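You operate a simulated robot arm through the tools that you are given. There is no shell and no other tool. Be economical: measure what you need, move in short steps, check, and stop when the job is done.

Carry out the task below with a simulated robot arm. There is one attempt and no reset: what you move stays moved.

## Task
Stir both pails with the short stirrer, washing it after each, and lid them.
Fine: water-based practice paint; grey pail first; wash in the orange bucket; the stirrer stands in the black holder.
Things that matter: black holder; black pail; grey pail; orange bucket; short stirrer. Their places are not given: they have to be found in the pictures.

Only the result counts: the job must be done as asked and must still hold three seconds after the hand-in. Knocking over, shifting, dropping, spilling or breaking anything else fails it. A push-on lid holds only when it is set on centred and level and pressed home; a screw cap is set on level and turned clockwise until tight.

## Robot
A 6-joint arm with a two-finger parallel gripper, fixed in place. Base frame: the origin is at the foot of the arm, x ahead of it, y to its left, z up; the work surface is at about z = 0.9. Readings come in m, rad, newtons and seconds.
With the tool pointing down near the work surface it reaches from about 0.46 to 0.88 m from the base axis. Its first joint turns from -2.007 to 2.007 rad. Payload 4.2 kg.
The TCP is the grasp point between the finger pads, 0.023 m short of the fingertips. In the tool frame z runs along the fingers and y along their closing line. Largest opening 0.094 m; finger width 0.038, thickness 0.01; the body of the gripper, 0.054 by 0.096 m, starts 0.039 m behind the TCP.
Orientation is told as [roll, pitch, yaw] about the base's x, y, z axes, in that order, counted from this pose: with the fingers straight down and closing along the base's y, the tool's x points along the base's -x, its y along +y and its z along -z.

## Interface
- The arm moves only by the tool step_arm. Its arguments are lists of equal length, an entry for each row: "translation": the shift along the base's x, y, z in m, a list of three; "turn": the turn, a rotation vector about the base's x, y, z in rad, a list of three; "gripper": the closure, from 0 (fully open) to 1 (shut). In form: {"translation": [[x, y, z], ...], "turn": [[ax, ay, az], ...], "gripper": [gripper, ...]}. A call has 1 to 10 rows; each row is the pose to reach, as a shift and turn from the pose commanded when the call began. Rows are played at 5 a second. More than 0.05 m and 0.15 rad between two rows, or a gripper value outside its range, and nothing of the call is played. A pose out of reach is approached as far as the arm can. The call stops where the force on the tool passes 90 N (or 10 N more than at its start, if that is more) or the arm is blocked; 0.2 s more then pass. The fingers move at their own pace (about 0.108 m/s each) and stop on an object; they squeeze with about 32 N. The grip force told is the motor's: it shows also when the fingers shut on nothing. Time passes only in rows, and 0.2 s behind the last, so rows that repeat a pose let the fingers close. It gives the time, the measured TCP pose, the force on the tool (base axes), the opening and the grip force at its end, in the units of the frame above (readings bear some noise), with the torque about the TCP (base axes, N m) and any sound that the robot's microphone picked up.
- Cameras (640 x 400 px; columns grow to the right, rows downward): "scene" is fixed at [0.0502, -0.4977, 1.7329]; the picture's right is [0.20, -0.98, 0.00], its down [-0.68, -0.14, -0.72] and it looks along [0.70, 0.15, -0.70] (base axes); focal length 360 px, centre (320, 200). "wrist" rides on the gripper at [0.086, 0.016, -0.075] in the tool frame; the picture's right is [-0.18, 0.98, 0.00], its down [-0.58, -0.11, -0.81] and it looks along [-0.79, -0.15, 0.59] (tool axes); focal length 243 px, centre (320, 200).
- camera(camera): a new picture of that camera. It takes no simulated time.
- raise_lower(by): slides the trunk up (or, below 0, down) by that many m; the arm rides with it, the base frame stays. It gives what a move gives, with no picture.
- pixel_to_xyz(camera, pixels): there is no depth. For up to 12 entries [column, row, z] of the newest picture of that camera ("zoom" is the newest enlarged one), the place [x, y] in the base frame at which the ray of that pixel passes the height z, good to about 0.003 m. It takes no simulated time.
- inspect(camera, box): a new picture of the part [left, top, right, bottom] of that camera's present view, enlarged. It takes no simulated time.
- finish_job(): hands the job in; it is judged then, once.

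Work in short steps. Measure before you move; look again where a grasp or a placing could have gone wrong, and mend it. You have 80 turns and 34 pictures in all, those below and enlarged ones among them. Open the gripper and draw the arm clear of the work before you hand the job in, unless the task says otherwise; then end with one line.

The tools are called by a JSON object that holds its "op" and its "data". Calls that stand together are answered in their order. step_arm: Moves the arm, as the interface text tells. Its arguments: {"type":"object","properties":{"translation":{"type":"array","items":{"type":"array","items":{"type":"number"}}},"turn":{"type":"array","items":{"type":"array","items":{"type":"number"}}},"gripper":{"type":"array","items":{"type":"number"}}},"required":["translation","turn","gripper"]} The other tools are called the same way: raise_lower (by) slides the trunk up or down; camera (camera) takes a picture; pixel_to_xyz (camera, pixels) gives the place at which the rays of pixels pass given heights; inspect (camera, box) takes an enlarged picture of a part of a camera's view; finish_job () hands the job in.

At the start:

```text
clock: 0.0
tool_pos: [0.5008, -0.337, 1.4257]
orientation: [0.0, -0.001, -0.002]
force: [0.0, -0.4, 0.5]
moment: [-0.04, 0.02, -0.01]
grip_width: 0.0938
grasp_force: 0.0
trunk travel left (down, up): [-0.825, 0.165]
```

scene: 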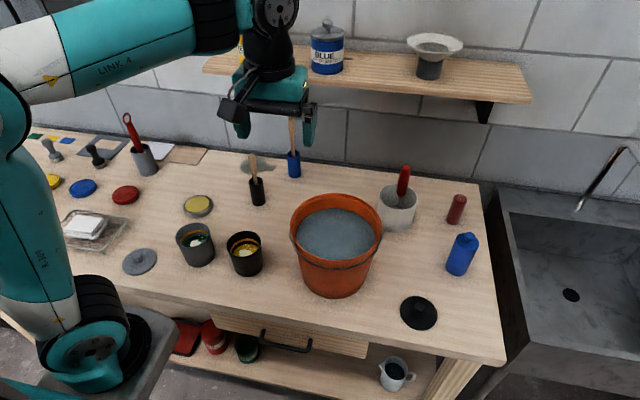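
wrist: 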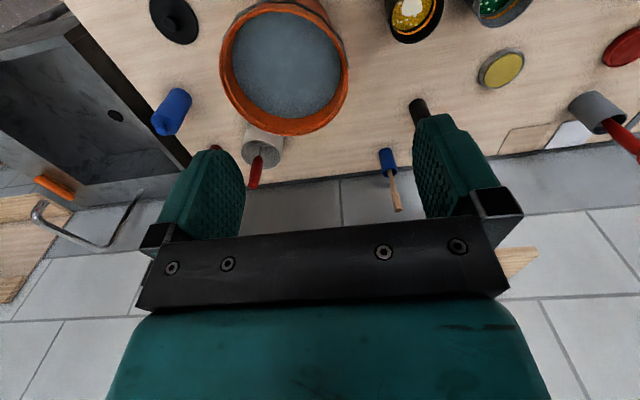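

The scene picture shows the black holder at about (257,192), the grey pail at (196,245), the black pail at (245,254), the orange bucket at (337,240), a grey lid at (140,261) and a black lid at (418,312). I'll enlarge the views to measure them.

{"op": "inspect", "data": {"camera": "scene", "box": [110, 140, 310, 290]}}

{"op": "inspect", "data": {"camera": "scene", "box": [270, 180, 450, 340]}}

```text
2.67 times, centred on (210, 215) of scene
```

zoom: 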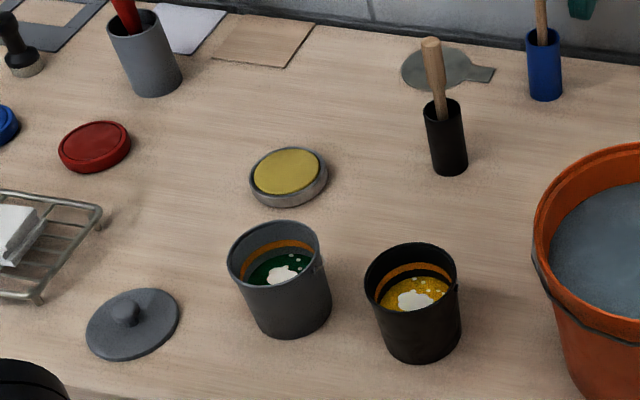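

```text
2.50 times, centred on (360, 260) of scene
```

zoom: 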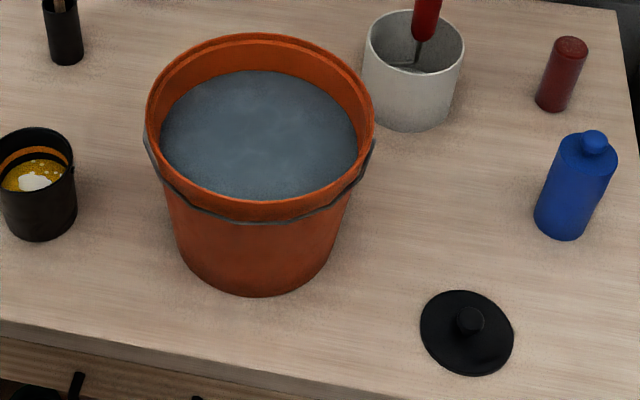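

I'll project the key pixels at several heights.

{"op": "pixel_to_xyz", "data": {"camera": "scene", "pixels": [[198.75, 267.1, 0.9], [193.1, 222.9, 1.0], [193.1, 246.9, 1.0], [175.5, 238.2, 1.0], [210.75, 235.6, 1.0], [258.75, 206, 0.9], [256.1, 180.5, 0.98], [251.6, 155.75, 1.05], [136.9, 256.25, 0.92], [420, 307.2, 0.92], [400, 312, 0.9], [437.6, 314, 0.9]]}}

{"op": "pixel_to_xyz", "data": {"camera": "scene", "pixels": [[291.2, 231.2, 1.1], [382, 236, 1.1], [338, 193.2, 1.1], [334, 268.8, 1.1], [334, 298.8, 0.9], [122.3, 263, 0.9], [157.5, 258, 0.9], [242.6, 276, 0.9], [227, 247, 1.0], [262, 245, 1.0], [246, 231, 1.0], [243, 254.5, 1.0]]}}

```text
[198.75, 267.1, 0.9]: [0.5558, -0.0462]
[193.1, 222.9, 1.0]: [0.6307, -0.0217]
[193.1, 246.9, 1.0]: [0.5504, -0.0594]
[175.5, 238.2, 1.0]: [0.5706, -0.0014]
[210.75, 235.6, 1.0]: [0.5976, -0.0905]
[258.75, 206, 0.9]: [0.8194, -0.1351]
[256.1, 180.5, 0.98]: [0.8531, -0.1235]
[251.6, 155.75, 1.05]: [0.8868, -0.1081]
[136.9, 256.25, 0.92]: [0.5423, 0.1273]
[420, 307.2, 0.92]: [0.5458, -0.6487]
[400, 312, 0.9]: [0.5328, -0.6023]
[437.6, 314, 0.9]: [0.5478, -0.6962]
```

```text
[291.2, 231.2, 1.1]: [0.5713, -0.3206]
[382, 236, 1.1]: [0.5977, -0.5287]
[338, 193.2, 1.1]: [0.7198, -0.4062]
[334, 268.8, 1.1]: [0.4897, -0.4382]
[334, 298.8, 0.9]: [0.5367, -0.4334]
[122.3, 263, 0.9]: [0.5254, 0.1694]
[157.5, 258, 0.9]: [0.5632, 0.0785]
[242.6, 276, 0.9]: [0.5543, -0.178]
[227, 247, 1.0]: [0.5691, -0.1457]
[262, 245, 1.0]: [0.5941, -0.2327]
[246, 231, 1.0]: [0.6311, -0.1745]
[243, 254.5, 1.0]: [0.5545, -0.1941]
```

The pails are near (0.59,-0.04) and (0.59,-0.18), and the holder is near (0.83,-0.13). I'll move toward them for a second view so I can triangulate.

{"op": "step_arm", "data": {"translation": [[0, 0.04, -0.02], [0, 0.08, -0.04], [0, 0.12, -0.06], [0, 0.16, -0.08], [0, 0.2, -0.1], [0, 0.237, -0.125]], "turn": [[0, 0, 0], [0, 0, 0], [0, 0, 0], [0, 0, 0], [0, 0, 0], [0, 0, 0]], "gripper": [0, 0, 0, 0, 0, 0]}}

{"op": "camera", "data": {"camera": "wrist"}}

```text
clock: 1.4
tool_pos: [0.5014, -0.0993, 1.3019]
orientation: [0.0, -0.001, 0.0]
force: [0.2, 0.7, -0.5]
moment: [0.03, -0.03, -0.03]
grip_width: 0.0939
grasp_force: 0.0
trunk travel left (down, up): [-0.825, 0.165]
```

```text
29 pictures are left
```

wrist: 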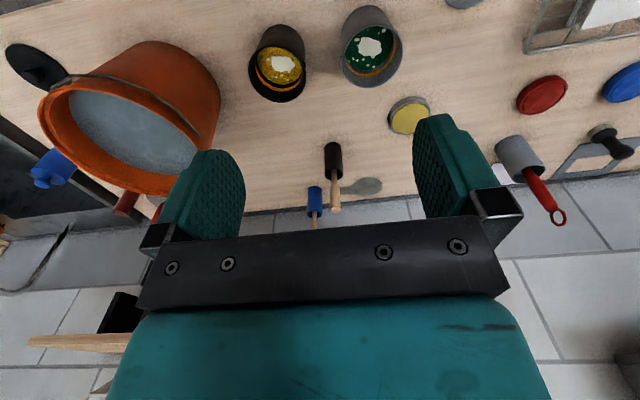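

I'll enlarge the pails and the holder in this view.

{"op": "inspect", "data": {"camera": "wrist", "box": [240, 0, 440, 125]}}

{"op": "inspect", "data": {"camera": "wrist", "box": [280, 130, 392, 230]}}

```text
3.20 times, centred on (340, 62) of wrist
```

zoom: 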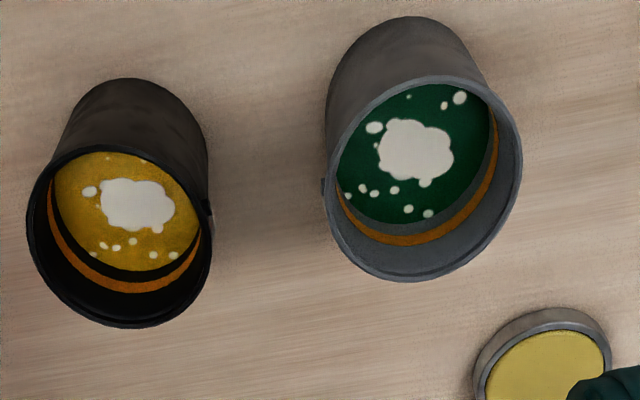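

```text
4.00 times, centred on (336, 180) of wrist
```

zoom: 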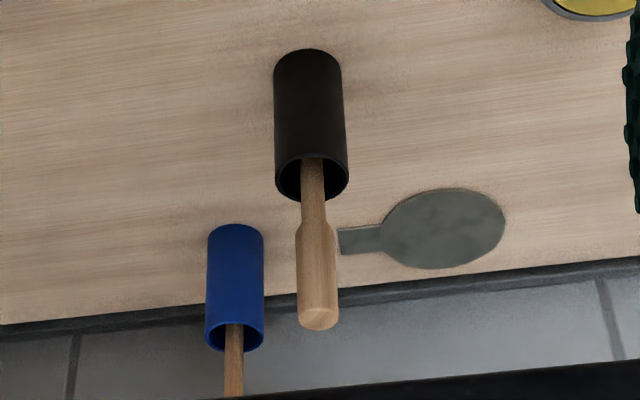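

I'll project the rim centres and the stirrer top at two heights each, to intersect with the scene rays.

{"op": "pixel_to_xyz", "data": {"camera": "wrist", "pixels": [[371.9, 55.1, 1.0], [371.9, 55.1, 0.96], [277.2, 73.6, 1.0], [277.2, 73.6, 0.96], [335.75, 210, 1.05], [335.75, 210, 1.1], [334, 175, 0.98], [334, 175, 0.95], [334.5, 187, 1.0], [334.5, 187, 1.04]]}}

{"op": "pixel_to_xyz", "data": {"camera": "scene", "pixels": [[193.0, 234.5, 1.0], [193.0, 234.5, 0.96], [244.5, 242.5, 1.0], [244.5, 242.5, 0.96], [251.6, 155.75, 1.05], [251.6, 155.75, 1.1], [256.1, 180.5, 0.98], [256.1, 180.5, 0.95], [255, 173, 1.0], [255, 173, 1.04]]}}

```text
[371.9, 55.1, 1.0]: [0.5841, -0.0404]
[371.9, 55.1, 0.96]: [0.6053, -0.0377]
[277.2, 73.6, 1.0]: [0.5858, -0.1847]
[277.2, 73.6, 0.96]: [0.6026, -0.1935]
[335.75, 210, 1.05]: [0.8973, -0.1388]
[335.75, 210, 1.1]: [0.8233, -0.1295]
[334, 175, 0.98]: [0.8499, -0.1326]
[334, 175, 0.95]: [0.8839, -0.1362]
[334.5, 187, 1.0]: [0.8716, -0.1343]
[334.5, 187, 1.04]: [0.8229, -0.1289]
```

```text
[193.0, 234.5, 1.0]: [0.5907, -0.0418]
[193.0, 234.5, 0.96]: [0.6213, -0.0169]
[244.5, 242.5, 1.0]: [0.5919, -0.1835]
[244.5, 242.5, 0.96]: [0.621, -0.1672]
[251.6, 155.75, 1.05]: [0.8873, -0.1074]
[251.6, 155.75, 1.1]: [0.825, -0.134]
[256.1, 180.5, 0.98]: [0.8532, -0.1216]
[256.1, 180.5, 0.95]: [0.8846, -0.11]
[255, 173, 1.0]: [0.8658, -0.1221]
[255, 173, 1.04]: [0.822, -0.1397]
```

Results so far: pail rims at z≈1.0, grey (0.587,-0.041), black (0.589,-0.184). The stirrer top is at about (0.83,-0.131,1.094), and the shelf front is at x≈0.96, z≈1.28. Next I'll project the blue holder, bucket rim and bucket water.

{"op": "pixel_to_xyz", "data": {"camera": "wrist", "pixels": [[314.25, 214.25, 0.98], [314.25, 214.25, 1.02], [120, 135, 1.1], [120, 135, 1.15], [40, 105, 1.1], [40, 105, 1.15], [195, 160, 1.1], [195, 160, 1.15]]}}

{"op": "pixel_to_xyz", "data": {"camera": "scene", "pixels": [[294.4, 177.9, 0.9], [293.5, 154, 1.0], [336.5, 233, 1.1], [336.5, 233, 1.15], [292, 118, 1.1], [292, 118, 1.2]]}}

{"op": "inspect", "data": {"camera": "wrist", "box": [0, 30, 240, 200]}}

```text
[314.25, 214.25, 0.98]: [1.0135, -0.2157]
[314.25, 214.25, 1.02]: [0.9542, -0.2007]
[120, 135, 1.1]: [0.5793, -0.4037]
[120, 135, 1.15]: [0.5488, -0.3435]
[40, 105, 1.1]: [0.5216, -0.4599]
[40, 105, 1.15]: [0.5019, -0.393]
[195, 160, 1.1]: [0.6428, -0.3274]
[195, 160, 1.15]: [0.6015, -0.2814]
```

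```text
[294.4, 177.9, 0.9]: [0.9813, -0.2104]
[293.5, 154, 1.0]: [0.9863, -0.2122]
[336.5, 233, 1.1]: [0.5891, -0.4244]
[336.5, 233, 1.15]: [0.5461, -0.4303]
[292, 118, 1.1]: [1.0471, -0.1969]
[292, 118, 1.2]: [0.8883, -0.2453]
```

```text
2.35 times, centred on (120, 115) of wrist
```

zoom: 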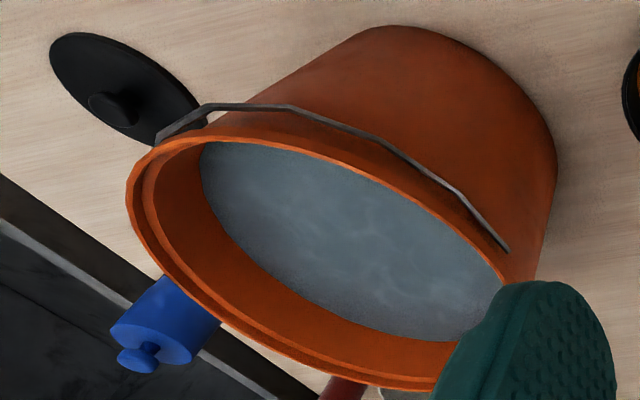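

The bucket centre is about (0.60,-0.42), with its rim at z≈1.09. Now I'll move above the stirrer at (0.83,-0.131), keeping the fingertips clear of its top, and check alignment.

{"op": "step_arm", "data": {"translation": [[0.045, -0.005, 0], [0.09, -0.01, 0], [0.135, -0.015, 0], [0.18, -0.02, 0], [0.225, -0.025, -0.01], [0.27, -0.03, -0.03], [0.31, -0.032, -0.06], [0.329, -0.032, -0.1]], "turn": [[0, 0, 0], [0, 0, 0], [0, 0, 0], [0, 0, 0], [0, 0, 0], [0, 0, 0], [0, 0, 0], [0, 0, 0]], "gripper": [0, 0, 0, 0, 0, 0, 0, 0]}}

{"op": "inspect", "data": {"camera": "scene", "box": [160, 60, 340, 240]}}

{"op": "camera", "data": {"camera": "wrist"}}

```text
clock: 3.2
tool_pos: [0.8297, -0.1313, 1.2015]
orientation: [0.0, 0.0, 0.001]
force: [-0.5, -0.2, 0.6]
moment: [0.03, -0.05, 0.02]
grip_width: 0.094
grasp_force: 0.1
trunk travel left (down, up): [-0.825, 0.165]
```

```text
2.22 times, centred on (250, 150) of scene
```

zoom: 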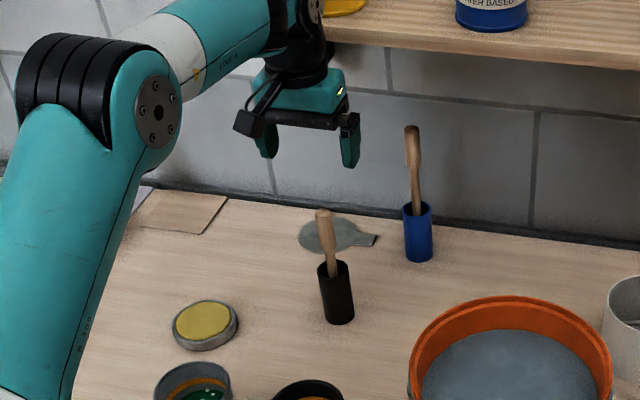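

```text
24 pictures are left
```

wrist: 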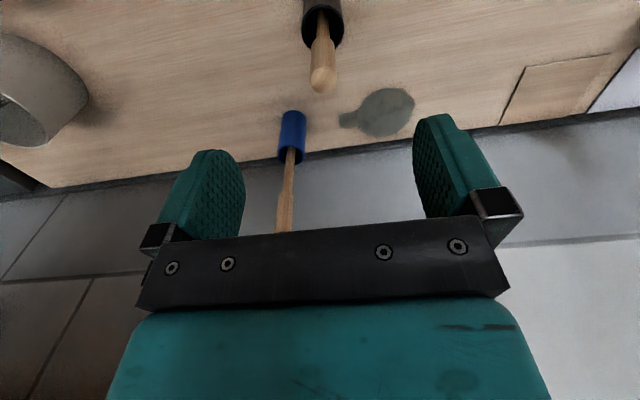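

The stirrer top appears at wrist (322,80). I'll project it, along with the holder rim at (323,22).

{"op": "pixel_to_xyz", "data": {"camera": "wrist", "pixels": [[322, 80, 1.094], [322, 80, 1.08], [323, 22, 1.0], [318, 44, 1.03]]}}

```text
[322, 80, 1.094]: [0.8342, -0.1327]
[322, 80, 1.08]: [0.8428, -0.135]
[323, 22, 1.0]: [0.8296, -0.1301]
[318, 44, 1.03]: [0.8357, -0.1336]
```

The estimates agree: the stirrer is at (0.833,-0.132). I'll descend so the TCP is at z≈1.066 and close.

{"op": "step_arm", "data": {"translation": [[0.003, -0.001, -0.04], [0.003, -0.001, -0.08], [0.003, -0.001, -0.115], [0.003, -0.001, -0.135], [0.003, -0.001, -0.135], [0.003, -0.001, -0.135], [0.003, -0.001, -0.135], [0.003, -0.001, -0.135]], "turn": [[0, 0, 0], [0, 0, 0], [0, 0, 0], [0, 0, 0], [0, 0, 0], [0, 0, 0], [0, 0, 0], [0, 0, 0]], "gripper": [0, 0, 0, 0, 0, 1, 1, 1]}}

{"op": "camera", "data": {"camera": "wrist"}}

```text
clock: 5.0
tool_pos: [0.8324, -0.1319, 1.0674]
orientation: [0.0, -0.001, -0.001]
force: [0.8, -0.5, -0.2]
moment: [-0.01, -0.01, 0.01]
grip_width: 0.0205
grasp_force: 32.1
trunk travel left (down, up): [-0.825, 0.165]
```

```text
23 pictures are left
```

wrist: 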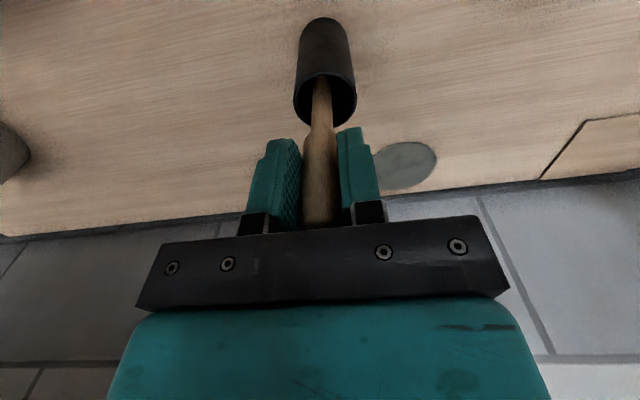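

The stirrer is gripped, with a width of 0.0205. I'll lift it straight up out of the holder.

{"op": "step_arm", "data": {"translation": [[0, 0, 0.03], [0, 0, 0.06], [0, 0, 0.1], [0, 0, 0.14], [0, 0, 0.17]], "turn": [[0, 0, 0], [0, 0, 0], [0, 0, 0], [0, 0, 0], [0, 0, 0]], "gripper": [1, 1, 1, 1, 1]}}

{"op": "inspect", "data": {"camera": "scene", "box": [160, 60, 340, 240]}}

```text
clock: 6.2
tool_pos: [0.8339, -0.1333, 1.2382]
orientation: [0.0, 0.0, -0.001]
force: [-0.3, 0.5, -1.0]
moment: [0.02, 0.02, 0.02]
grip_width: 0.0206
grasp_force: 32.0
trunk travel left (down, up): [-0.825, 0.165]
```

```text
2.22 times, centred on (250, 150) of scene
```

zoom: 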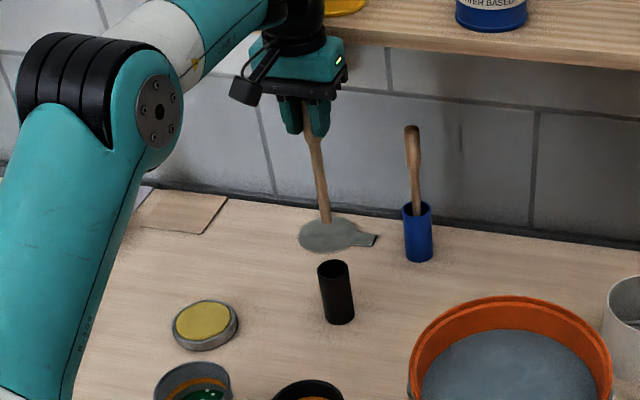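

The tip is about 0.158 m below the TCP. I'll carry it high over to the grey pail centre at (0.587,-0.041).

{"op": "step_arm", "data": {"translation": [[-0.035, 0.013, 0], [-0.075, 0.028, 0], [-0.115, 0.043, 0], [-0.155, 0.058, 0], [-0.195, 0.073, 0], [-0.23, 0.086, 0], [-0.247, 0.092, 0], [-0.247, 0.092, -0.03], [-0.247, 0.092, -0.06]], "turn": [[0, 0, 0], [0, 0, 0], [0, 0, 0], [0, 0, 0], [0, 0, 0], [0, 0, 0], [0, 0, 0], [0, 0, 0], [0, 0, 0]], "gripper": [1, 1, 1, 1, 1, 1, 1, 1, 1]}}

{"op": "inspect", "data": {"camera": "scene", "box": [120, 150, 300, 290]}}

```text
clock: 8.2
tool_pos: [0.5846, -0.04, 1.1766]
orientation: [-0.001, 0.0, -0.002]
force: [-0.2, -0.1, 0.2]
moment: [0.01, -0.04, 0.04]
grip_width: 0.0206
grasp_force: 31.6
trunk travel left (down, up): [-0.825, 0.165]
```

```text
2.86 times, centred on (210, 220) of scene
```

zoom: 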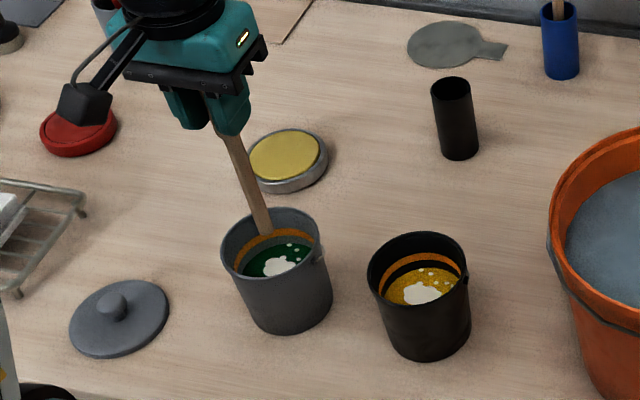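

The tip is centred over the grey pail. I'll lower it into the paint, watching the force, to a tip height of about 0.925.

{"op": "step_arm", "data": {"translation": [[0.002, 0, -0.03], [0.002, 0, -0.06], [0.002, 0, -0.08], [0.002, 0, -0.094], [0.002, 0, -0.094]], "turn": [[0, 0, 0], [0, 0, 0], [0, 0, 0], [0, 0, 0], [0, 0, 0]], "gripper": [1, 1, 1, 1, 1]}}

```text
clock: 9.4
tool_pos: [0.5867, -0.041, 1.0828]
orientation: [0.001, -0.001, 0.001]
force: [0.4, -0.3, -0.1]
moment: [0.03, 0.03, 0.04]
grip_width: 0.0206
grasp_force: 32.2
trunk travel left (down, up): [-0.825, 0.165]
```

It's free in the paint. Stirring in circles of radius 0.018 m.

{"op": "step_arm", "data": {"translation": [[0.018, 0, 0], [0.011, 0.014, 0], [-0.003, 0.018, 0], [-0.015, 0.01, 0], [-0.018, -0.004, 0], [-0.009, -0.0155, 0], [0.004, -0.0175, 0], [0.0145, -0.0105, 0], [0.018, 0.002, 0], [0.009, 0.0155, 0]], "turn": [[0, 0, 0], [0, 0, 0], [0, 0, 0], [0, 0, 0], [0, 0, 0], [0, 0, 0], [0, 0, 0], [0, 0, 0], [0, 0, 0], [0, 0, 0]], "gripper": [1, 1, 1, 1, 1, 1, 1, 1, 1, 1]}}

{"op": "step_arm", "data": {"translation": [[-0.013, 0.0025, 0], [-0.025, -0.007, 0], [-0.027, -0.021, 0], [-0.018, -0.0335, 0], [-0.004, -0.034, 0], [0.0065, -0.025, 0], [0.009, -0.0135, 0], [0.002, -0.002, 0], [-0.012, 0.0025, 0], [-0.024, -0.006, 0]], "turn": [[0, 0, 0], [0, 0, 0], [0, 0, 0], [0, 0, 0], [0, 0, 0], [0, 0, 0], [0, 0, 0], [0, 0, 0], [0, 0, 0], [0, 0, 0]], "gripper": [1, 1, 1, 1, 1, 1, 1, 1, 1, 1]}}

{"op": "inspect", "data": {"camera": "scene", "box": [120, 150, 300, 290]}}

```text
clock: 11.6
tool_pos: [0.5963, -0.0243, 1.0824]
orientation: [0.0, -0.001, 0.0]
force: [0.1, -0.2, -0.7]
moment: [0.02, 0.03, -0.01]
grip_width: 0.0205
grasp_force: 31.9
trunk travel left (down, up): [-0.825, 0.165]
```

```text
clock: 13.8
tool_pos: [0.5731, -0.031, 1.083]
orientation: [0.0, 0.0, 0.0]
force: [0.5, -0.4, -0.1]
moment: [0.0, 0.01, -0.01]
grip_width: 0.0204
grasp_force: 32.0
trunk travel left (down, up): [-0.825, 0.165]
```

```text
2.86 times, centred on (210, 220) of scene
```

zoom: 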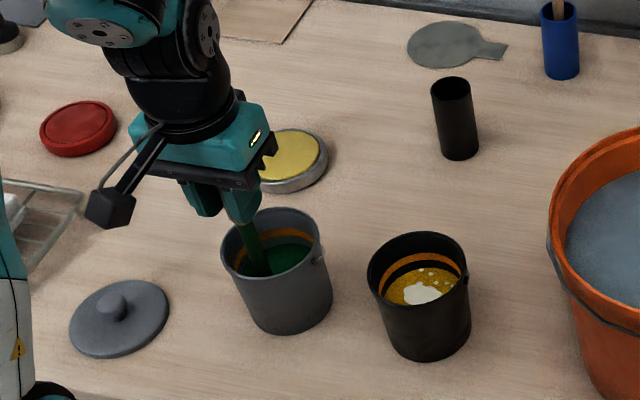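

The white lumps in the grey pail are mixed in. I'll do one more round for safety, ending at the centre, then rise slowly so it drains inside the pail.

{"op": "step_arm", "data": {"translation": [[-0.003, -0.0135, 0], [0.006, -0.025, 0], [0.019, -0.027, 0], [0.0295, -0.02, 0], [0.033, -0.0075, 0], [0.024, 0.006, 0], [0.011, 0.0085, 0], [-0.001, -0.001, 0], [0.007, -0.005, 0], [0.015, -0.0095, 0]], "turn": [[0, 0, 0], [0, 0, 0], [0, 0, 0], [0, 0, 0], [0, 0, 0], [0, 0, 0], [0, 0, 0], [0, 0, 0], [0, 0, 0], [0, 0, 0]], "gripper": [1, 1, 1, 1, 1, 1, 1, 1, 1, 1]}}

{"op": "step_arm", "data": {"translation": [[0, 0, 0.02], [0, 0, 0.04], [0, 0, 0.06], [0, 0, 0.06], [0, 0, 0.06], [0, 0, 0.06], [0, 0, 0.06], [0, 0, 0.06], [0, 0, 0.06], [0, 0, 0.06]], "turn": [[0, 0, 0], [0, 0, 0], [0, 0, 0], [0, 0, 0], [0, 0, 0], [0, 0, 0], [0, 0, 0], [0, 0, 0], [0, 0, 0], [0, 0, 0]], "gripper": [1, 1, 1, 1, 1, 1, 1, 1, 1, 1]}}

{"op": "inspect", "data": {"camera": "scene", "box": [120, 150, 300, 290]}}

```text
clock: 16.0
tool_pos: [0.5887, -0.0403, 1.0825]
orientation: [-0.001, -0.001, -0.001]
force: [-0.2, -0.3, -0.2]
moment: [0.0, 0.01, 0.0]
grip_width: 0.0205
grasp_force: 31.6
trunk travel left (down, up): [-0.825, 0.165]
```

```text
clock: 18.2
tool_pos: [0.5868, -0.0391, 1.1424]
orientation: [0.0, 0.001, 0.0]
force: [-0.2, -0.1, 0.1]
moment: [-0.02, 0.0, -0.02]
grip_width: 0.0209
grasp_force: 32.4
trunk travel left (down, up): [-0.825, 0.165]
```

```text
2.86 times, centred on (210, 220) of scene
```

zoom: 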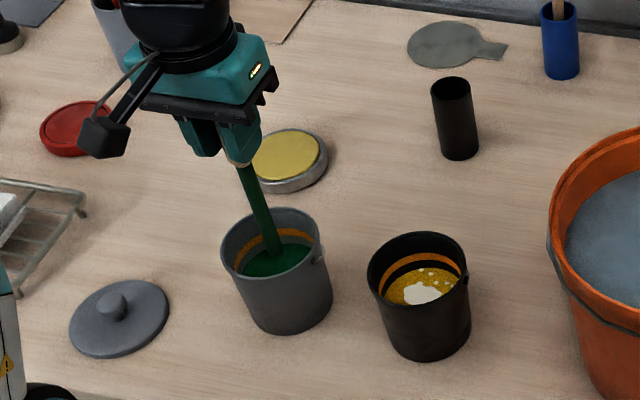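

Mixed; the shaft is green. I'll rise to a tip height of about 1.13, pausing to drain, and then detour behind the black pail (x≈0.71) toward the bucket so nothing drips into it.

{"op": "step_arm", "data": {"translation": [[0, 0, 0.015], [0, 0, 0.03], [0, 0, 0.03], [0, 0, 0.03], [0, 0, 0.03], [0, 0, 0.03], [0, 0, 0.06], [0, 0, 0.1], [0, 0, 0.147]], "turn": [[0, 0, 0], [0, 0, 0], [0, 0, 0], [0, 0, 0], [0, 0, 0], [0, 0, 0], [0, 0, 0], [0, 0, 0], [0, 0, 0]], "gripper": [1, 1, 1, 1, 1, 1, 1, 1, 1]}}

{"op": "step_arm", "data": {"translation": [[0.045, -0.01, 0], [0.085, -0.035, 0], [0.115, -0.07, 0], [0.125, -0.115, 0], [0.125, -0.16, 0], [0.115, -0.205, 0], [0.1, -0.25, 0], [0.075, -0.29, 0], [0.05, -0.33, 0], [0.015, -0.363, 0]], "turn": [[0, 0, 0], [0, 0, 0], [0, 0, 0], [0, 0, 0], [0, 0, 0], [0, 0, 0], [0, 0, 0], [0, 0, 0], [0, 0, 0], [0, 0, 0]], "gripper": [1, 1, 1, 1, 1, 1, 1, 1, 1, 1]}}

{"op": "camera", "data": {"camera": "scene"}}

```text
clock: 20.2
tool_pos: [0.5868, -0.0409, 1.2891]
orientation: [0.0, 0.0, 0.001]
force: [0.3, -0.1, 0.3]
moment: [0.05, 0.01, 0.02]
grip_width: 0.0208
grasp_force: 32.0
trunk travel left (down, up): [-0.825, 0.165]
```

```text
clock: 22.4
tool_pos: [0.6022, -0.4027, 1.29]
orientation: [0.0, 0.001, 0.001]
force: [0.5, 0.2, -0.1]
moment: [-0.03, 0.02, 0.03]
grip_width: 0.0203
grasp_force: 32.2
trunk travel left (down, up): [-0.825, 0.165]
```

```text
18 pictures are left
```

scene: 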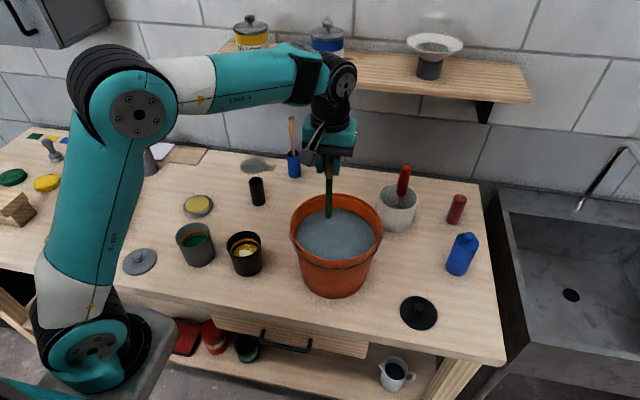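

The tip is over the water. I'll shift to y=-0.42 and lower to TCP 1.095 (tip ~0.937), then swirl.

{"op": "step_arm", "data": {"translation": [[0, -0.018, -0.03], [0, -0.018, -0.07], [0, -0.018, -0.11], [0, -0.018, -0.15], [0, -0.018, -0.18], [0, -0.018, -0.195]], "turn": [[0, 0, 0], [0, 0, 0], [0, 0, 0], [0, 0, 0], [0, 0, 0], [0, 0, 0]], "gripper": [1, 1, 1, 1, 1, 1]}}

{"op": "step_arm", "data": {"translation": [[0.03, 0, 0], [0.019, 0.023, 0], [-0.005, 0.03, 0], [-0.025, 0.017, 0], [-0.03, -0.006, 0], [-0.015, -0.026, 0], [0.006, -0.029, 0], [0.024, -0.018, 0], [0.03, 0.003, 0], [0.015, 0.026, 0]], "turn": [[0, 0, 0], [0, 0, 0], [0, 0, 0], [0, 0, 0], [0, 0, 0], [0, 0, 0], [0, 0, 0], [0, 0, 0], [0, 0, 0], [0, 0, 0]], "gripper": [1, 1, 1, 1, 1, 1, 1, 1, 1, 1]}}

{"op": "step_arm", "data": {"translation": [[-0.02, 0.004, 0], [-0.04, -0.009, 0], [-0.045, -0.032, 0], [-0.03, -0.052, 0], [-0.009, -0.055, 0], [0.009, -0.044, 0], [0.015, -0.023, 0], [0, 0, 0], [-0.015, -0.02, 0], [-0.015, -0.026, 0]], "turn": [[0, 0, 0], [0, 0, 0], [0, 0, 0], [0, 0, 0], [0, 0, 0], [0, 0, 0], [0, 0, 0], [0, 0, 0], [0, 0, 0], [0, 0, 0]], "gripper": [1, 1, 1, 1, 1, 1, 1, 1, 1, 1]}}

{"op": "inspect", "data": {"camera": "scene", "box": [250, 110, 430, 310]}}

```text
clock: 23.8
tool_pos: [0.6013, -0.4221, 1.0955]
orientation: [0.0, -0.003, -0.001]
force: [0.1, 0.3, 0.6]
moment: [-0.04, -0.01, 0.01]
grip_width: 0.0206
grasp_force: 31.7
trunk travel left (down, up): [-0.825, 0.165]
```

```text
clock: 26.0
tool_pos: [0.6178, -0.3951, 1.0945]
orientation: [0.004, 0.0, -0.001]
force: [-0.3, -0.3, -0.1]
moment: [0.03, 0.03, 0.0]
grip_width: 0.0206
grasp_force: 31.9
trunk travel left (down, up): [-0.825, 0.165]
```

```text
clock: 28.2
tool_pos: [0.602, -0.4223, 1.095]
orientation: [-0.001, 0.0, -0.002]
force: [0.8, 0.1, -0.8]
moment: [0.0, 0.02, -0.01]
grip_width: 0.0208
grasp_force: 31.7
trunk travel left (down, up): [-0.825, 0.165]
```

```text
2.00 times, centred on (340, 210) of scene
```

zoom: 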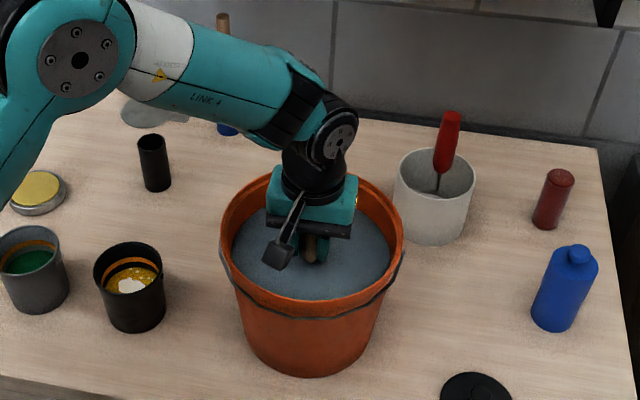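

I'll raise the tip just above the water and hold to let it drain, then check it's clean.

{"op": "step_arm", "data": {"translation": [[0, 0, 0.04], [0, 0, 0.08], [0, 0, 0.12], [0, 0, 0.15], [0, 0, 0.15], [0, 0, 0.15], [0, 0, 0.15], [0, 0, 0.15], [0, 0, 0.15], [0, 0, 0.15]], "turn": [[0, 0, 0], [0, 0, 0], [0, 0, 0], [0, 0, 0], [0, 0, 0], [0, 0, 0], [0, 0, 0], [0, 0, 0], [0, 0, 0], [0, 0, 0]], "gripper": [1, 1, 1, 1, 1, 1, 1, 1, 1, 1]}}

{"op": "inspect", "data": {"camera": "scene", "box": [270, 120, 400, 280]}}

```text
clock: 30.4
tool_pos: [0.6018, -0.4214, 1.2444]
orientation: [-0.001, 0.0, -0.001]
force: [-0.8, 0.2, -0.2]
moment: [0.01, -0.01, -0.01]
grip_width: 0.0207
grasp_force: 32.1
trunk travel left (down, up): [-0.825, 0.165]
```

```text
2.50 times, centred on (335, 200) of scene
```

zoom: 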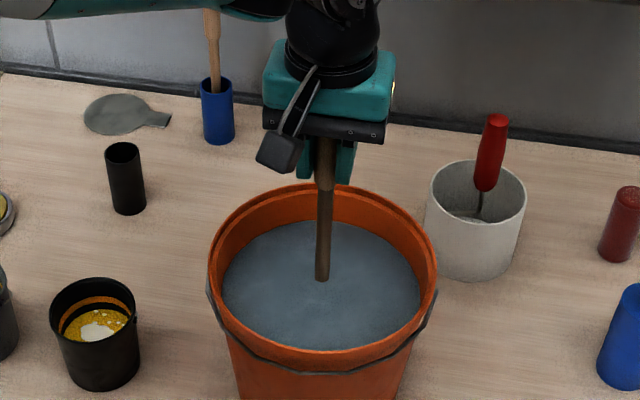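

The stirrer is washed; only wet wood remains. I'll let it drain a bit more, then carry it to the black pail at (0.589,-0.184).

{"op": "step_arm", "data": {"translation": [[0, 0, 0], [0, 0, 0], [0, 0, 0], [0, 0, 0], [0, 0, 0], [0, 0, 0], [0, 0, 0], [0, 0, 0.015], [0, 0, 0.03], [0, 0, 0.045]], "turn": [[0, 0, 0], [0, 0, 0], [0, 0, 0], [0, 0, 0], [0, 0, 0], [0, 0, 0], [0, 0, 0], [0, 0, 0], [0, 0, 0], [0, 0, 0]], "gripper": [1, 1, 1, 1, 1, 1, 1, 1, 1, 1]}}

{"op": "step_arm", "data": {"translation": [[-0.002, 0.04, 0], [-0.005, 0.085, 0], [-0.008, 0.13, 0], [-0.011, 0.175, 0], [-0.013, 0.215, 0], [-0.013, 0.2375, 0], [-0.013, 0.2375, -0.04], [-0.013, 0.2375, -0.08], [-0.013, 0.2375, -0.115]], "turn": [[0, 0, 0], [0, 0, 0], [0, 0, 0], [0, 0, 0], [0, 0, 0], [0, 0, 0], [0, 0, 0], [0, 0, 0], [0, 0, 0]], "gripper": [1, 1, 1, 1, 1, 1, 1, 1, 1]}}

{"op": "inspect", "data": {"camera": "scene", "box": [150, 150, 330, 290]}}

```text
clock: 32.6
tool_pos: [0.6021, -0.4214, 1.289]
orientation: [0.002, 0.002, 0.001]
force: [-0.5, 0.3, 0.4]
moment: [-0.01, -0.01, 0.0]
grip_width: 0.021
grasp_force: 31.5
trunk travel left (down, up): [-0.825, 0.165]
```

```text
clock: 34.6
tool_pos: [0.5889, -0.1846, 1.1752]
orientation: [-0.001, -0.001, 0.0]
force: [-0.5, 0.6, -0.2]
moment: [-0.01, 0.0, 0.0]
grip_width: 0.0206
grasp_force: 32.5
trunk travel left (down, up): [-0.825, 0.165]
```

```text
2.86 times, centred on (240, 220) of scene
```

zoom: 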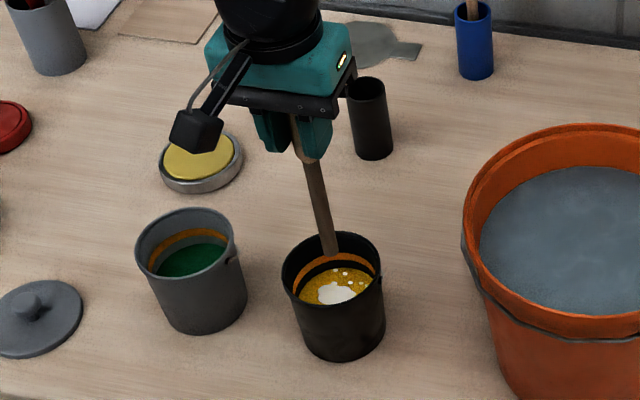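

The tip is centred over the black pail. I'll lower it and stir with the same circles.

{"op": "step_arm", "data": {"translation": [[0, 0, -0.03], [0, 0, -0.06], [0, 0, -0.08], [0, 0, -0.092], [0, 0, -0.092]], "turn": [[0, 0, 0], [0, 0, 0], [0, 0, 0], [0, 0, 0], [0, 0, 0]], "gripper": [1, 1, 1, 1, 1]}}

{"op": "step_arm", "data": {"translation": [[0.018, 0, 0], [0.011, 0.014, 0], [-0.003, 0.018, 0], [-0.015, 0.01, 0], [-0.018, -0.004, 0], [-0.009, -0.0155, 0], [0.004, -0.0175, 0], [0.0145, -0.0105, 0], [0.018, 0.002, 0], [0.009, 0.0155, 0]], "turn": [[0, 0, 0], [0, 0, 0], [0, 0, 0], [0, 0, 0], [0, 0, 0], [0, 0, 0], [0, 0, 0], [0, 0, 0], [0, 0, 0], [0, 0, 0]], "gripper": [1, 1, 1, 1, 1, 1, 1, 1, 1, 1]}}

{"op": "step_arm", "data": {"translation": [[-0.013, 0.0025, 0], [-0.025, -0.007, 0], [-0.027, -0.021, 0], [-0.018, -0.0335, 0], [-0.004, -0.034, 0], [0.0065, -0.025, 0], [0.009, -0.0135, 0], [0.002, -0.002, 0], [-0.012, 0.0025, 0], [-0.024, -0.006, 0]], "turn": [[0, 0, 0], [0, 0, 0], [0, 0, 0], [0, 0, 0], [0, 0, 0], [0, 0, 0], [0, 0, 0], [0, 0, 0], [0, 0, 0], [0, 0, 0]], "gripper": [1, 1, 1, 1, 1, 1, 1, 1, 1, 1]}}

{"op": "step_arm", "data": {"translation": [[-0.003, -0.0135, 0], [0.006, -0.025, 0], [0.019, -0.027, 0], [0.0295, -0.02, 0], [0.033, -0.0075, 0], [0.024, 0.006, 0], [0.011, 0.0085, 0], [-0.001, -0.001, 0], [0.007, -0.005, 0], [0.015, -0.0095, 0]], "turn": [[0, 0, 0], [0, 0, 0], [0, 0, 0], [0, 0, 0], [0, 0, 0], [0, 0, 0], [0, 0, 0], [0, 0, 0], [0, 0, 0], [0, 0, 0]], "gripper": [1, 1, 1, 1, 1, 1, 1, 1, 1, 1]}}

{"op": "step_arm", "data": {"translation": [[0, 0, 0.02], [0, 0, 0.04], [0, 0, 0.06], [0, 0, 0.075], [0, 0, 0.075], [0, 0, 0.075], [0, 0, 0.075], [0, 0, 0.075], [0, 0, 0.075], [0, 0, 0.075]], "turn": [[0, 0, 0], [0, 0, 0], [0, 0, 0], [0, 0, 0], [0, 0, 0], [0, 0, 0], [0, 0, 0], [0, 0, 0], [0, 0, 0], [0, 0, 0]], "gripper": [1, 1, 1, 1, 1, 1, 1, 1, 1, 1]}}

{"op": "inspect", "data": {"camera": "scene", "box": [150, 150, 330, 290]}}

```text
clock: 35.8
tool_pos: [0.5901, -0.1845, 1.0817]
orientation: [-0.001, -0.001, 0.001]
force: [-0.1, 0.7, -0.3]
moment: [-0.02, -0.02, 0.04]
grip_width: 0.0205
grasp_force: 31.7
trunk travel left (down, up): [-0.825, 0.165]
```

```text
clock: 38.0
tool_pos: [0.5978, -0.1681, 1.0828]
orientation: [0.0, 0.001, -0.001]
force: [-0.3, -0.6, 0.8]
moment: [0.02, -0.01, 0.0]
grip_width: 0.0206
grasp_force: 31.8
trunk travel left (down, up): [-0.825, 0.165]
```

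```text
clock: 40.2
tool_pos: [0.5751, -0.1742, 1.0827]
orientation: [-0.001, 0.0, 0.001]
force: [-0.1, 0.1, -0.3]
moment: [0.01, 0.02, 0.01]
grip_width: 0.0206
grasp_force: 32.2
trunk travel left (down, up): [-0.825, 0.165]
```

```text
clock: 42.4
tool_pos: [0.5882, -0.1834, 1.0822]
orientation: [0.0, 0.001, 0.0]
force: [0.5, 0.7, -0.3]
moment: [-0.02, 0.02, 0.03]
grip_width: 0.0205
grasp_force: 32.0
trunk travel left (down, up): [-0.825, 0.165]
```

```text
clock: 44.6
tool_pos: [0.59, -0.1844, 1.1578]
orientation: [0.0, -0.002, 0.0]
force: [-0.3, -0.1, -1.3]
moment: [-0.01, -0.01, 0.01]
grip_width: 0.0204
grasp_force: 32.0
trunk travel left (down, up): [-0.825, 0.165]
```

```text
2.86 times, centred on (240, 220) of scene
```

zoom: 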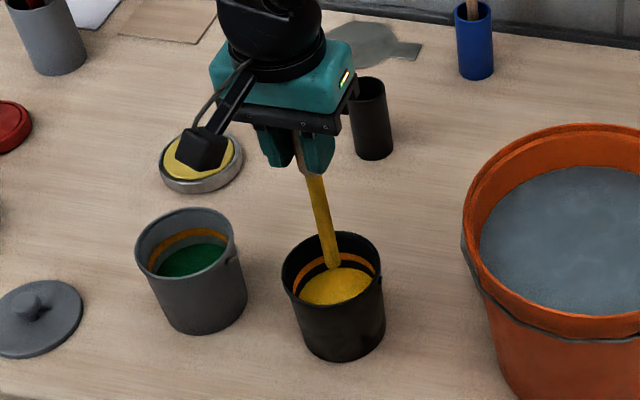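

The yellow paint is mixed. I'll drain a moment longer, then move to the bucket and wash again.

{"op": "step_arm", "data": {"translation": [[0, 0, 0.005], [0, 0, 0.005], [0, 0, 0.005], [0, 0, 0.005], [0, 0, 0.005], [0, 0, 0.005], [0, 0, 0.04], [0, 0, 0.08], [0, 0, 0.12], [0, 0, 0.132]], "turn": [[0, 0, 0], [0, 0, 0], [0, 0, 0], [0, 0, 0], [0, 0, 0], [0, 0, 0], [0, 0, 0], [0, 0, 0], [0, 0, 0], [0, 0, 0]], "gripper": [1, 1, 1, 1, 1, 1, 1, 1, 1, 1]}}

{"op": "step_arm", "data": {"translation": [[0.002, -0.04, 0], [0.005, -0.085, 0], [0.008, -0.13, 0], [0.011, -0.175, 0], [0.013, -0.215, 0], [0.013, -0.2375, 0], [0.013, -0.2375, -0.045], [0.013, -0.2375, -0.09], [0.013, -0.2375, -0.135], [0.013, -0.2375, -0.17]], "turn": [[0, 0, 0], [0, 0, 0], [0, 0, 0], [0, 0, 0], [0, 0, 0], [0, 0, 0], [0, 0, 0], [0, 0, 0], [0, 0, 0], [0, 0, 0]], "gripper": [1, 1, 1, 1, 1, 1, 1, 1, 1, 1]}}

{"op": "step_arm", "data": {"translation": [[0.03, 0, -0.024], [0.019, 0.023, -0.024], [-0.005, 0.03, -0.024], [-0.025, 0.017, -0.024], [-0.03, -0.006, -0.024], [-0.015, -0.026, -0.024], [0.006, -0.029, -0.024], [0.024, -0.018, -0.024], [0.03, 0.003, -0.024], [0.015, 0.026, -0.024]], "turn": [[0, 0, 0], [0, 0, 0], [0, 0, 0], [0, 0, 0], [0, 0, 0], [0, 0, 0], [0, 0, 0], [0, 0, 0], [0, 0, 0], [0, 0, 0]], "gripper": [1, 1, 1, 1, 1, 1, 1, 1, 1, 1]}}

{"op": "step_arm", "data": {"translation": [[-0.02, 0.004, 0], [-0.04, -0.009, 0], [-0.045, -0.032, 0], [-0.03, -0.052, 0], [-0.009, -0.055, 0], [0.009, -0.044, 0], [0.015, -0.023, 0], [0, 0, 0], [-0.015, -0.02, 0], [-0.015, -0.026, 0]], "turn": [[0, 0, 0], [0, 0, 0], [0, 0, 0], [0, 0, 0], [0, 0, 0], [0, 0, 0], [0, 0, 0], [0, 0, 0], [0, 0, 0], [0, 0, 0]], "gripper": [1, 1, 1, 1, 1, 1, 1, 1, 1, 1]}}

{"op": "step_arm", "data": {"translation": [[0, 0, 0.04], [0, 0, 0.08], [0, 0, 0.12], [0, 0, 0.15], [0, 0, 0.15], [0, 0, 0.15], [0, 0, 0.15], [0, 0, 0.15], [0, 0, 0.15], [0, 0, 0.15]], "turn": [[0, 0, 0], [0, 0, 0], [0, 0, 0], [0, 0, 0], [0, 0, 0], [0, 0, 0], [0, 0, 0], [0, 0, 0], [0, 0, 0], [0, 0, 0]], "gripper": [1, 1, 1, 1, 1, 1, 1, 1, 1, 1]}}

{"op": "inspect", "data": {"camera": "scene", "box": [270, 120, 400, 280]}}

```text
clock: 46.8
tool_pos: [0.5894, -0.184, 1.2899]
orientation: [0.0, 0.0, -0.001]
force: [0.6, 0.4, 0.0]
moment: [-0.01, -0.01, -0.03]
grip_width: 0.0207
grasp_force: 32.3
trunk travel left (down, up): [-0.825, 0.165]
```

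```text
clock: 49.0
tool_pos: [0.6009, -0.4233, 1.1202]
orientation: [0.0, 0.0, 0.0]
force: [-0.5, -0.8, 0.6]
moment: [-0.02, -0.02, 0.01]
grip_width: 0.0204
grasp_force: 31.9
trunk travel left (down, up): [-0.825, 0.165]
```

```text
clock: 51.2
tool_pos: [0.6185, -0.3949, 1.0959]
orientation: [0.002, 0.0, -0.002]
force: [-0.4, 0.2, 0.4]
moment: [0.05, -0.01, 0.0]
grip_width: 0.0208
grasp_force: 31.7
trunk travel left (down, up): [-0.825, 0.165]
```

```text
clock: 53.4
tool_pos: [0.6029, -0.4218, 1.0957]
orientation: [0.0, -0.001, -0.001]
force: [0.3, -0.3, -0.2]
moment: [-0.01, 0.0, -0.01]
grip_width: 0.0207
grasp_force: 31.6
trunk travel left (down, up): [-0.825, 0.165]
```

```text
clock: 55.6
tool_pos: [0.603, -0.4218, 1.2458]
orientation: [-0.001, 0.001, 0.0]
force: [-0.1, 0.8, -0.2]
moment: [0.01, -0.04, -0.01]
grip_width: 0.0205
grasp_force: 32.1
trunk travel left (down, up): [-0.825, 0.165]
```

```text
2.50 times, centred on (335, 200) of scene
```

zoom: 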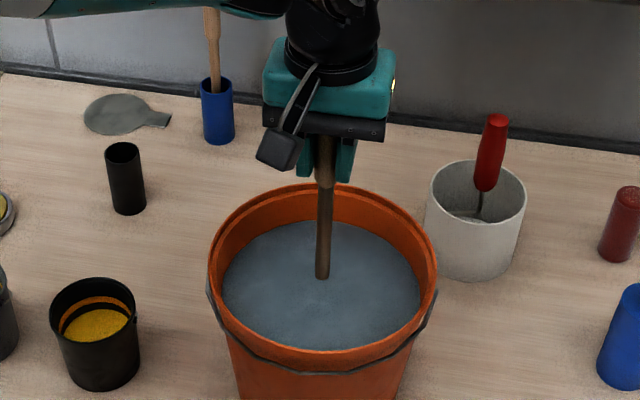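

Clean again. I'll let it drain, rise, and carry it to the spot above the black holder.

{"op": "step_arm", "data": {"translation": [[0, 0, 0], [0, 0, 0], [0, 0, 0], [0, 0, 0], [0, 0, 0], [0, 0, 0], [0, 0, 0], [0, 0, 0.015], [0, 0, 0.03], [0, 0, 0.045]], "turn": [[0, 0, 0], [0, 0, 0], [0, 0, 0], [0, 0, 0], [0, 0, 0], [0, 0, 0], [0, 0, 0], [0, 0, 0], [0, 0, 0], [0, 0, 0]], "gripper": [1, 1, 1, 1, 1, 1, 1, 1, 1, 1]}}

{"op": "step_arm", "data": {"translation": [[0.025, 0.032, 0], [0.055, 0.068, 0], [0.084, 0.105, 0], [0.113, 0.141, 0], [0.142, 0.178, 0], [0.171, 0.214, 0], [0.2, 0.25, 0], [0.22, 0.278, 0], [0.2305, 0.29, 0], [0.2305, 0.29, -0.04]], "turn": [[0, 0, 0], [0, 0, 0], [0, 0, 0], [0, 0, 0], [0, 0, 0], [0, 0, 0], [0, 0, 0], [0, 0, 0], [0, 0, 0], [0, 0, 0]], "gripper": [1, 1, 1, 1, 1, 1, 1, 1, 1, 1]}}

{"op": "camera", "data": {"camera": "wrist"}}

```text
clock: 57.8
tool_pos: [0.6024, -0.4215, 1.2907]
orientation: [0.001, 0.0, -0.001]
force: [0.7, -0.3, 0.7]
moment: [-0.03, 0.0, -0.03]
grip_width: 0.0201
grasp_force: 31.7
trunk travel left (down, up): [-0.825, 0.165]
```

```text
clock: 60.0
tool_pos: [0.8321, -0.133, 1.2505]
orientation: [-0.001, 0.002, 0.001]
force: [0.0, 0.5, -0.3]
moment: [0.01, -0.01, -0.02]
grip_width: 0.0206
grasp_force: 32.4
trunk travel left (down, up): [-0.825, 0.165]
```

```text
12 pictures are left
```

wrist: 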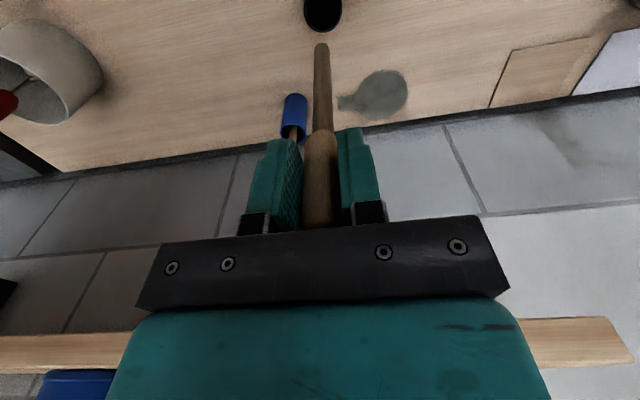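

Before inserting, I'll project the tip (321,46) and the holder mouth (322,12).

{"op": "pixel_to_xyz", "data": {"camera": "wrist", "pixels": [[321, 46, 1.09], [321, 46, 1.095], [322, 11, 1.0]]}}

```text
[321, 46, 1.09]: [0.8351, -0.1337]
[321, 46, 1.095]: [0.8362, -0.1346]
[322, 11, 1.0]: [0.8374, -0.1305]
```

The tip lines up within a few millimetres. I'll nudge +0.002 in y and descend gently into the holder.

{"op": "step_arm", "data": {"translation": [[0, 0.002, -0.04], [0, 0.002, -0.07], [0, 0.002, -0.09], [0, 0.002, -0.11], [0, 0.002, -0.13], [0, 0.002, -0.15], [0, 0.002, -0.17], [0, 0.0015, -0.18]], "turn": [[0, 0, 0], [0, 0, 0], [0, 0, 0], [0, 0, 0], [0, 0, 0], [0, 0, 0], [0, 0, 0], [0, 0, 0]], "gripper": [1, 1, 1, 1, 1, 1, 1, 1]}}

{"op": "camera", "data": {"camera": "wrist"}}

```text
clock: 61.8
tool_pos: [0.8317, -0.1308, 1.0693]
orientation: [-0.001, 0.001, 0.001]
force: [1.1, 0.0, -0.2]
moment: [0.0, 0.02, 0.0]
grip_width: 0.0205
grasp_force: 31.5
trunk travel left (down, up): [-0.825, 0.165]
```

```text
11 pictures are left
```

wrist: 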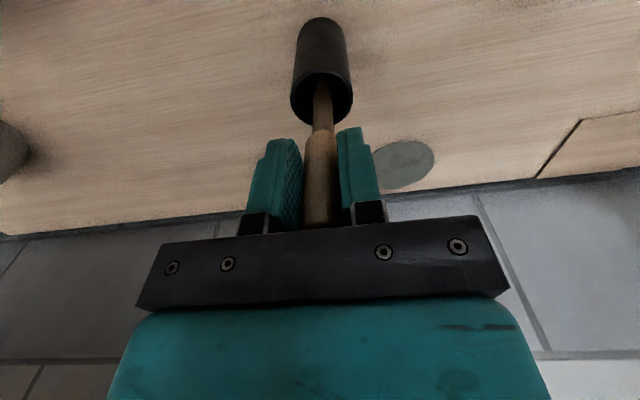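

It's back in the holder. I'll lower 1.5 mm, open, and rise straight up.

{"op": "step_arm", "data": {"translation": [[0, 0, -0.0015], [0, 0, -0.0015], [0, 0, -0.0015], [0, 0, -0.0015], [0, 0, 0.03], [0, 0, 0.07], [0, 0, 0.11], [0, 0, 0.15]], "turn": [[0, 0, 0], [0, 0, 0], [0, 0, 0], [0, 0, 0], [0, 0, 0], [0, 0, 0], [0, 0, 0], [0, 0, 0]], "gripper": [1, 0, 0, 0, 0, 0, 0, 0]}}

{"op": "step_arm", "data": {"translation": [[-0.04, 0.025, 0], [-0.08, 0.05, 0], [-0.12, 0.075, 0], [-0.16, 0.1, 0], [-0.2, 0.125, 0], [-0.24, 0.155, 0], [-0.27, 0.185, 0], [-0.295, 0.22, 0], [-0.31, 0.245, 0], [-0.32, 0.255, 0]], "turn": [[0, 0, 0], [0, 0, 0], [0, 0, 0], [0, 0, 0], [0, 0, 0], [0, 0, 0], [0, 0, 0], [0, 0, 0], [0, 0, 0], [0, 0, 0]], "gripper": [0, 0, 0, 0, 0, 0, 0, 0, 0, 0]}}

{"op": "camera", "data": {"camera": "wrist"}}

{"op": "inspect", "data": {"camera": "scene", "box": [100, 140, 300, 300]}}

```text
clock: 63.6
tool_pos: [0.8316, -0.1295, 1.22]
orientation: [0.0, 0.003, 0.001]
force: [0.5, 0.5, -1.1]
moment: [-0.01, -0.01, 0.0]
grip_width: 0.094
grasp_force: 0.1
trunk travel left (down, up): [-0.825, 0.165]
```

```text
clock: 65.8
tool_pos: [0.5127, 0.1264, 1.22]
orientation: [-0.001, -0.001, -0.001]
force: [0.6, -0.1, -0.6]
moment: [0.01, -0.02, -0.02]
grip_width: 0.0941
grasp_force: 0.0
trunk travel left (down, up): [-0.825, 0.165]
```

```text
10 pictures are left
```

wrist: 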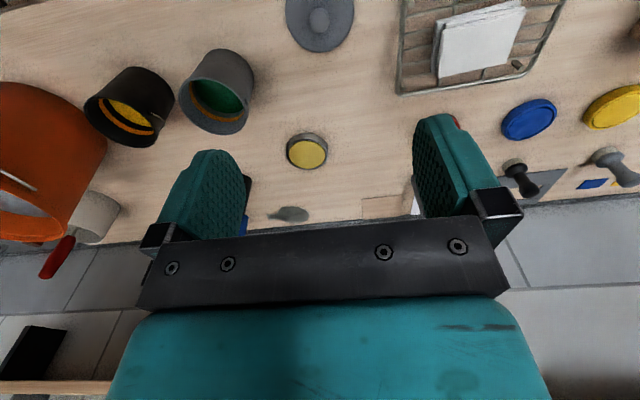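

```text
2.50 times, centred on (200, 220) of scene
```

zoom: 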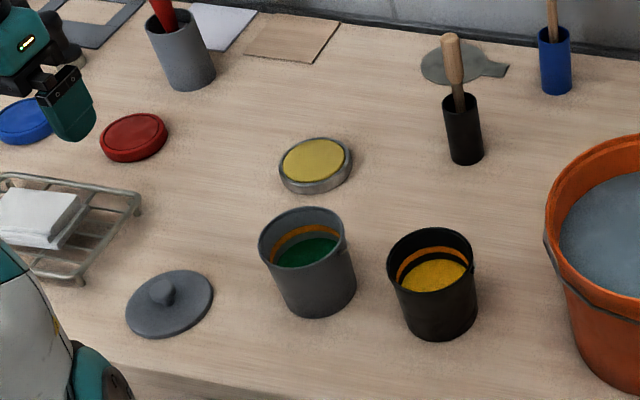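

The stirrer is standing in its holder. The grey lid's knob is at wrist (319,18) and scene (136.4,255), with the disk centre at scene (139.6,261.6). I'll project these.

{"op": "pixel_to_xyz", "data": {"camera": "wrist", "pixels": [[319, 18, 0.92], [319, 18, 0.93], [285, 8, 0.905], [354, 10, 0.905], [320, 52, 0.905]]}}

{"op": "pixel_to_xyz", "data": {"camera": "scene", "pixels": [[136.4, 255.2, 0.92], [136.4, 255.2, 0.93], [139.6, 261.6, 0.905], [122, 262, 0.905], [157.2, 258.8, 0.905], [144, 248, 0.905], [132, 275.2, 0.905]]}}

```text
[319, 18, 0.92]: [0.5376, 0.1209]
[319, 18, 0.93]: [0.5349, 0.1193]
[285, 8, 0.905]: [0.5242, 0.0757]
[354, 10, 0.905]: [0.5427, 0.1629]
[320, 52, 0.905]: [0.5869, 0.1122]
```

```text
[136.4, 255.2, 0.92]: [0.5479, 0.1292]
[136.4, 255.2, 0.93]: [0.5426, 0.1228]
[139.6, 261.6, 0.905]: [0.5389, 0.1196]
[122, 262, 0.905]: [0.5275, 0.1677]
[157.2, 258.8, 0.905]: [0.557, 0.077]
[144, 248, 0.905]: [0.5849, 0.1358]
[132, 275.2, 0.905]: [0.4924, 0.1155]
```

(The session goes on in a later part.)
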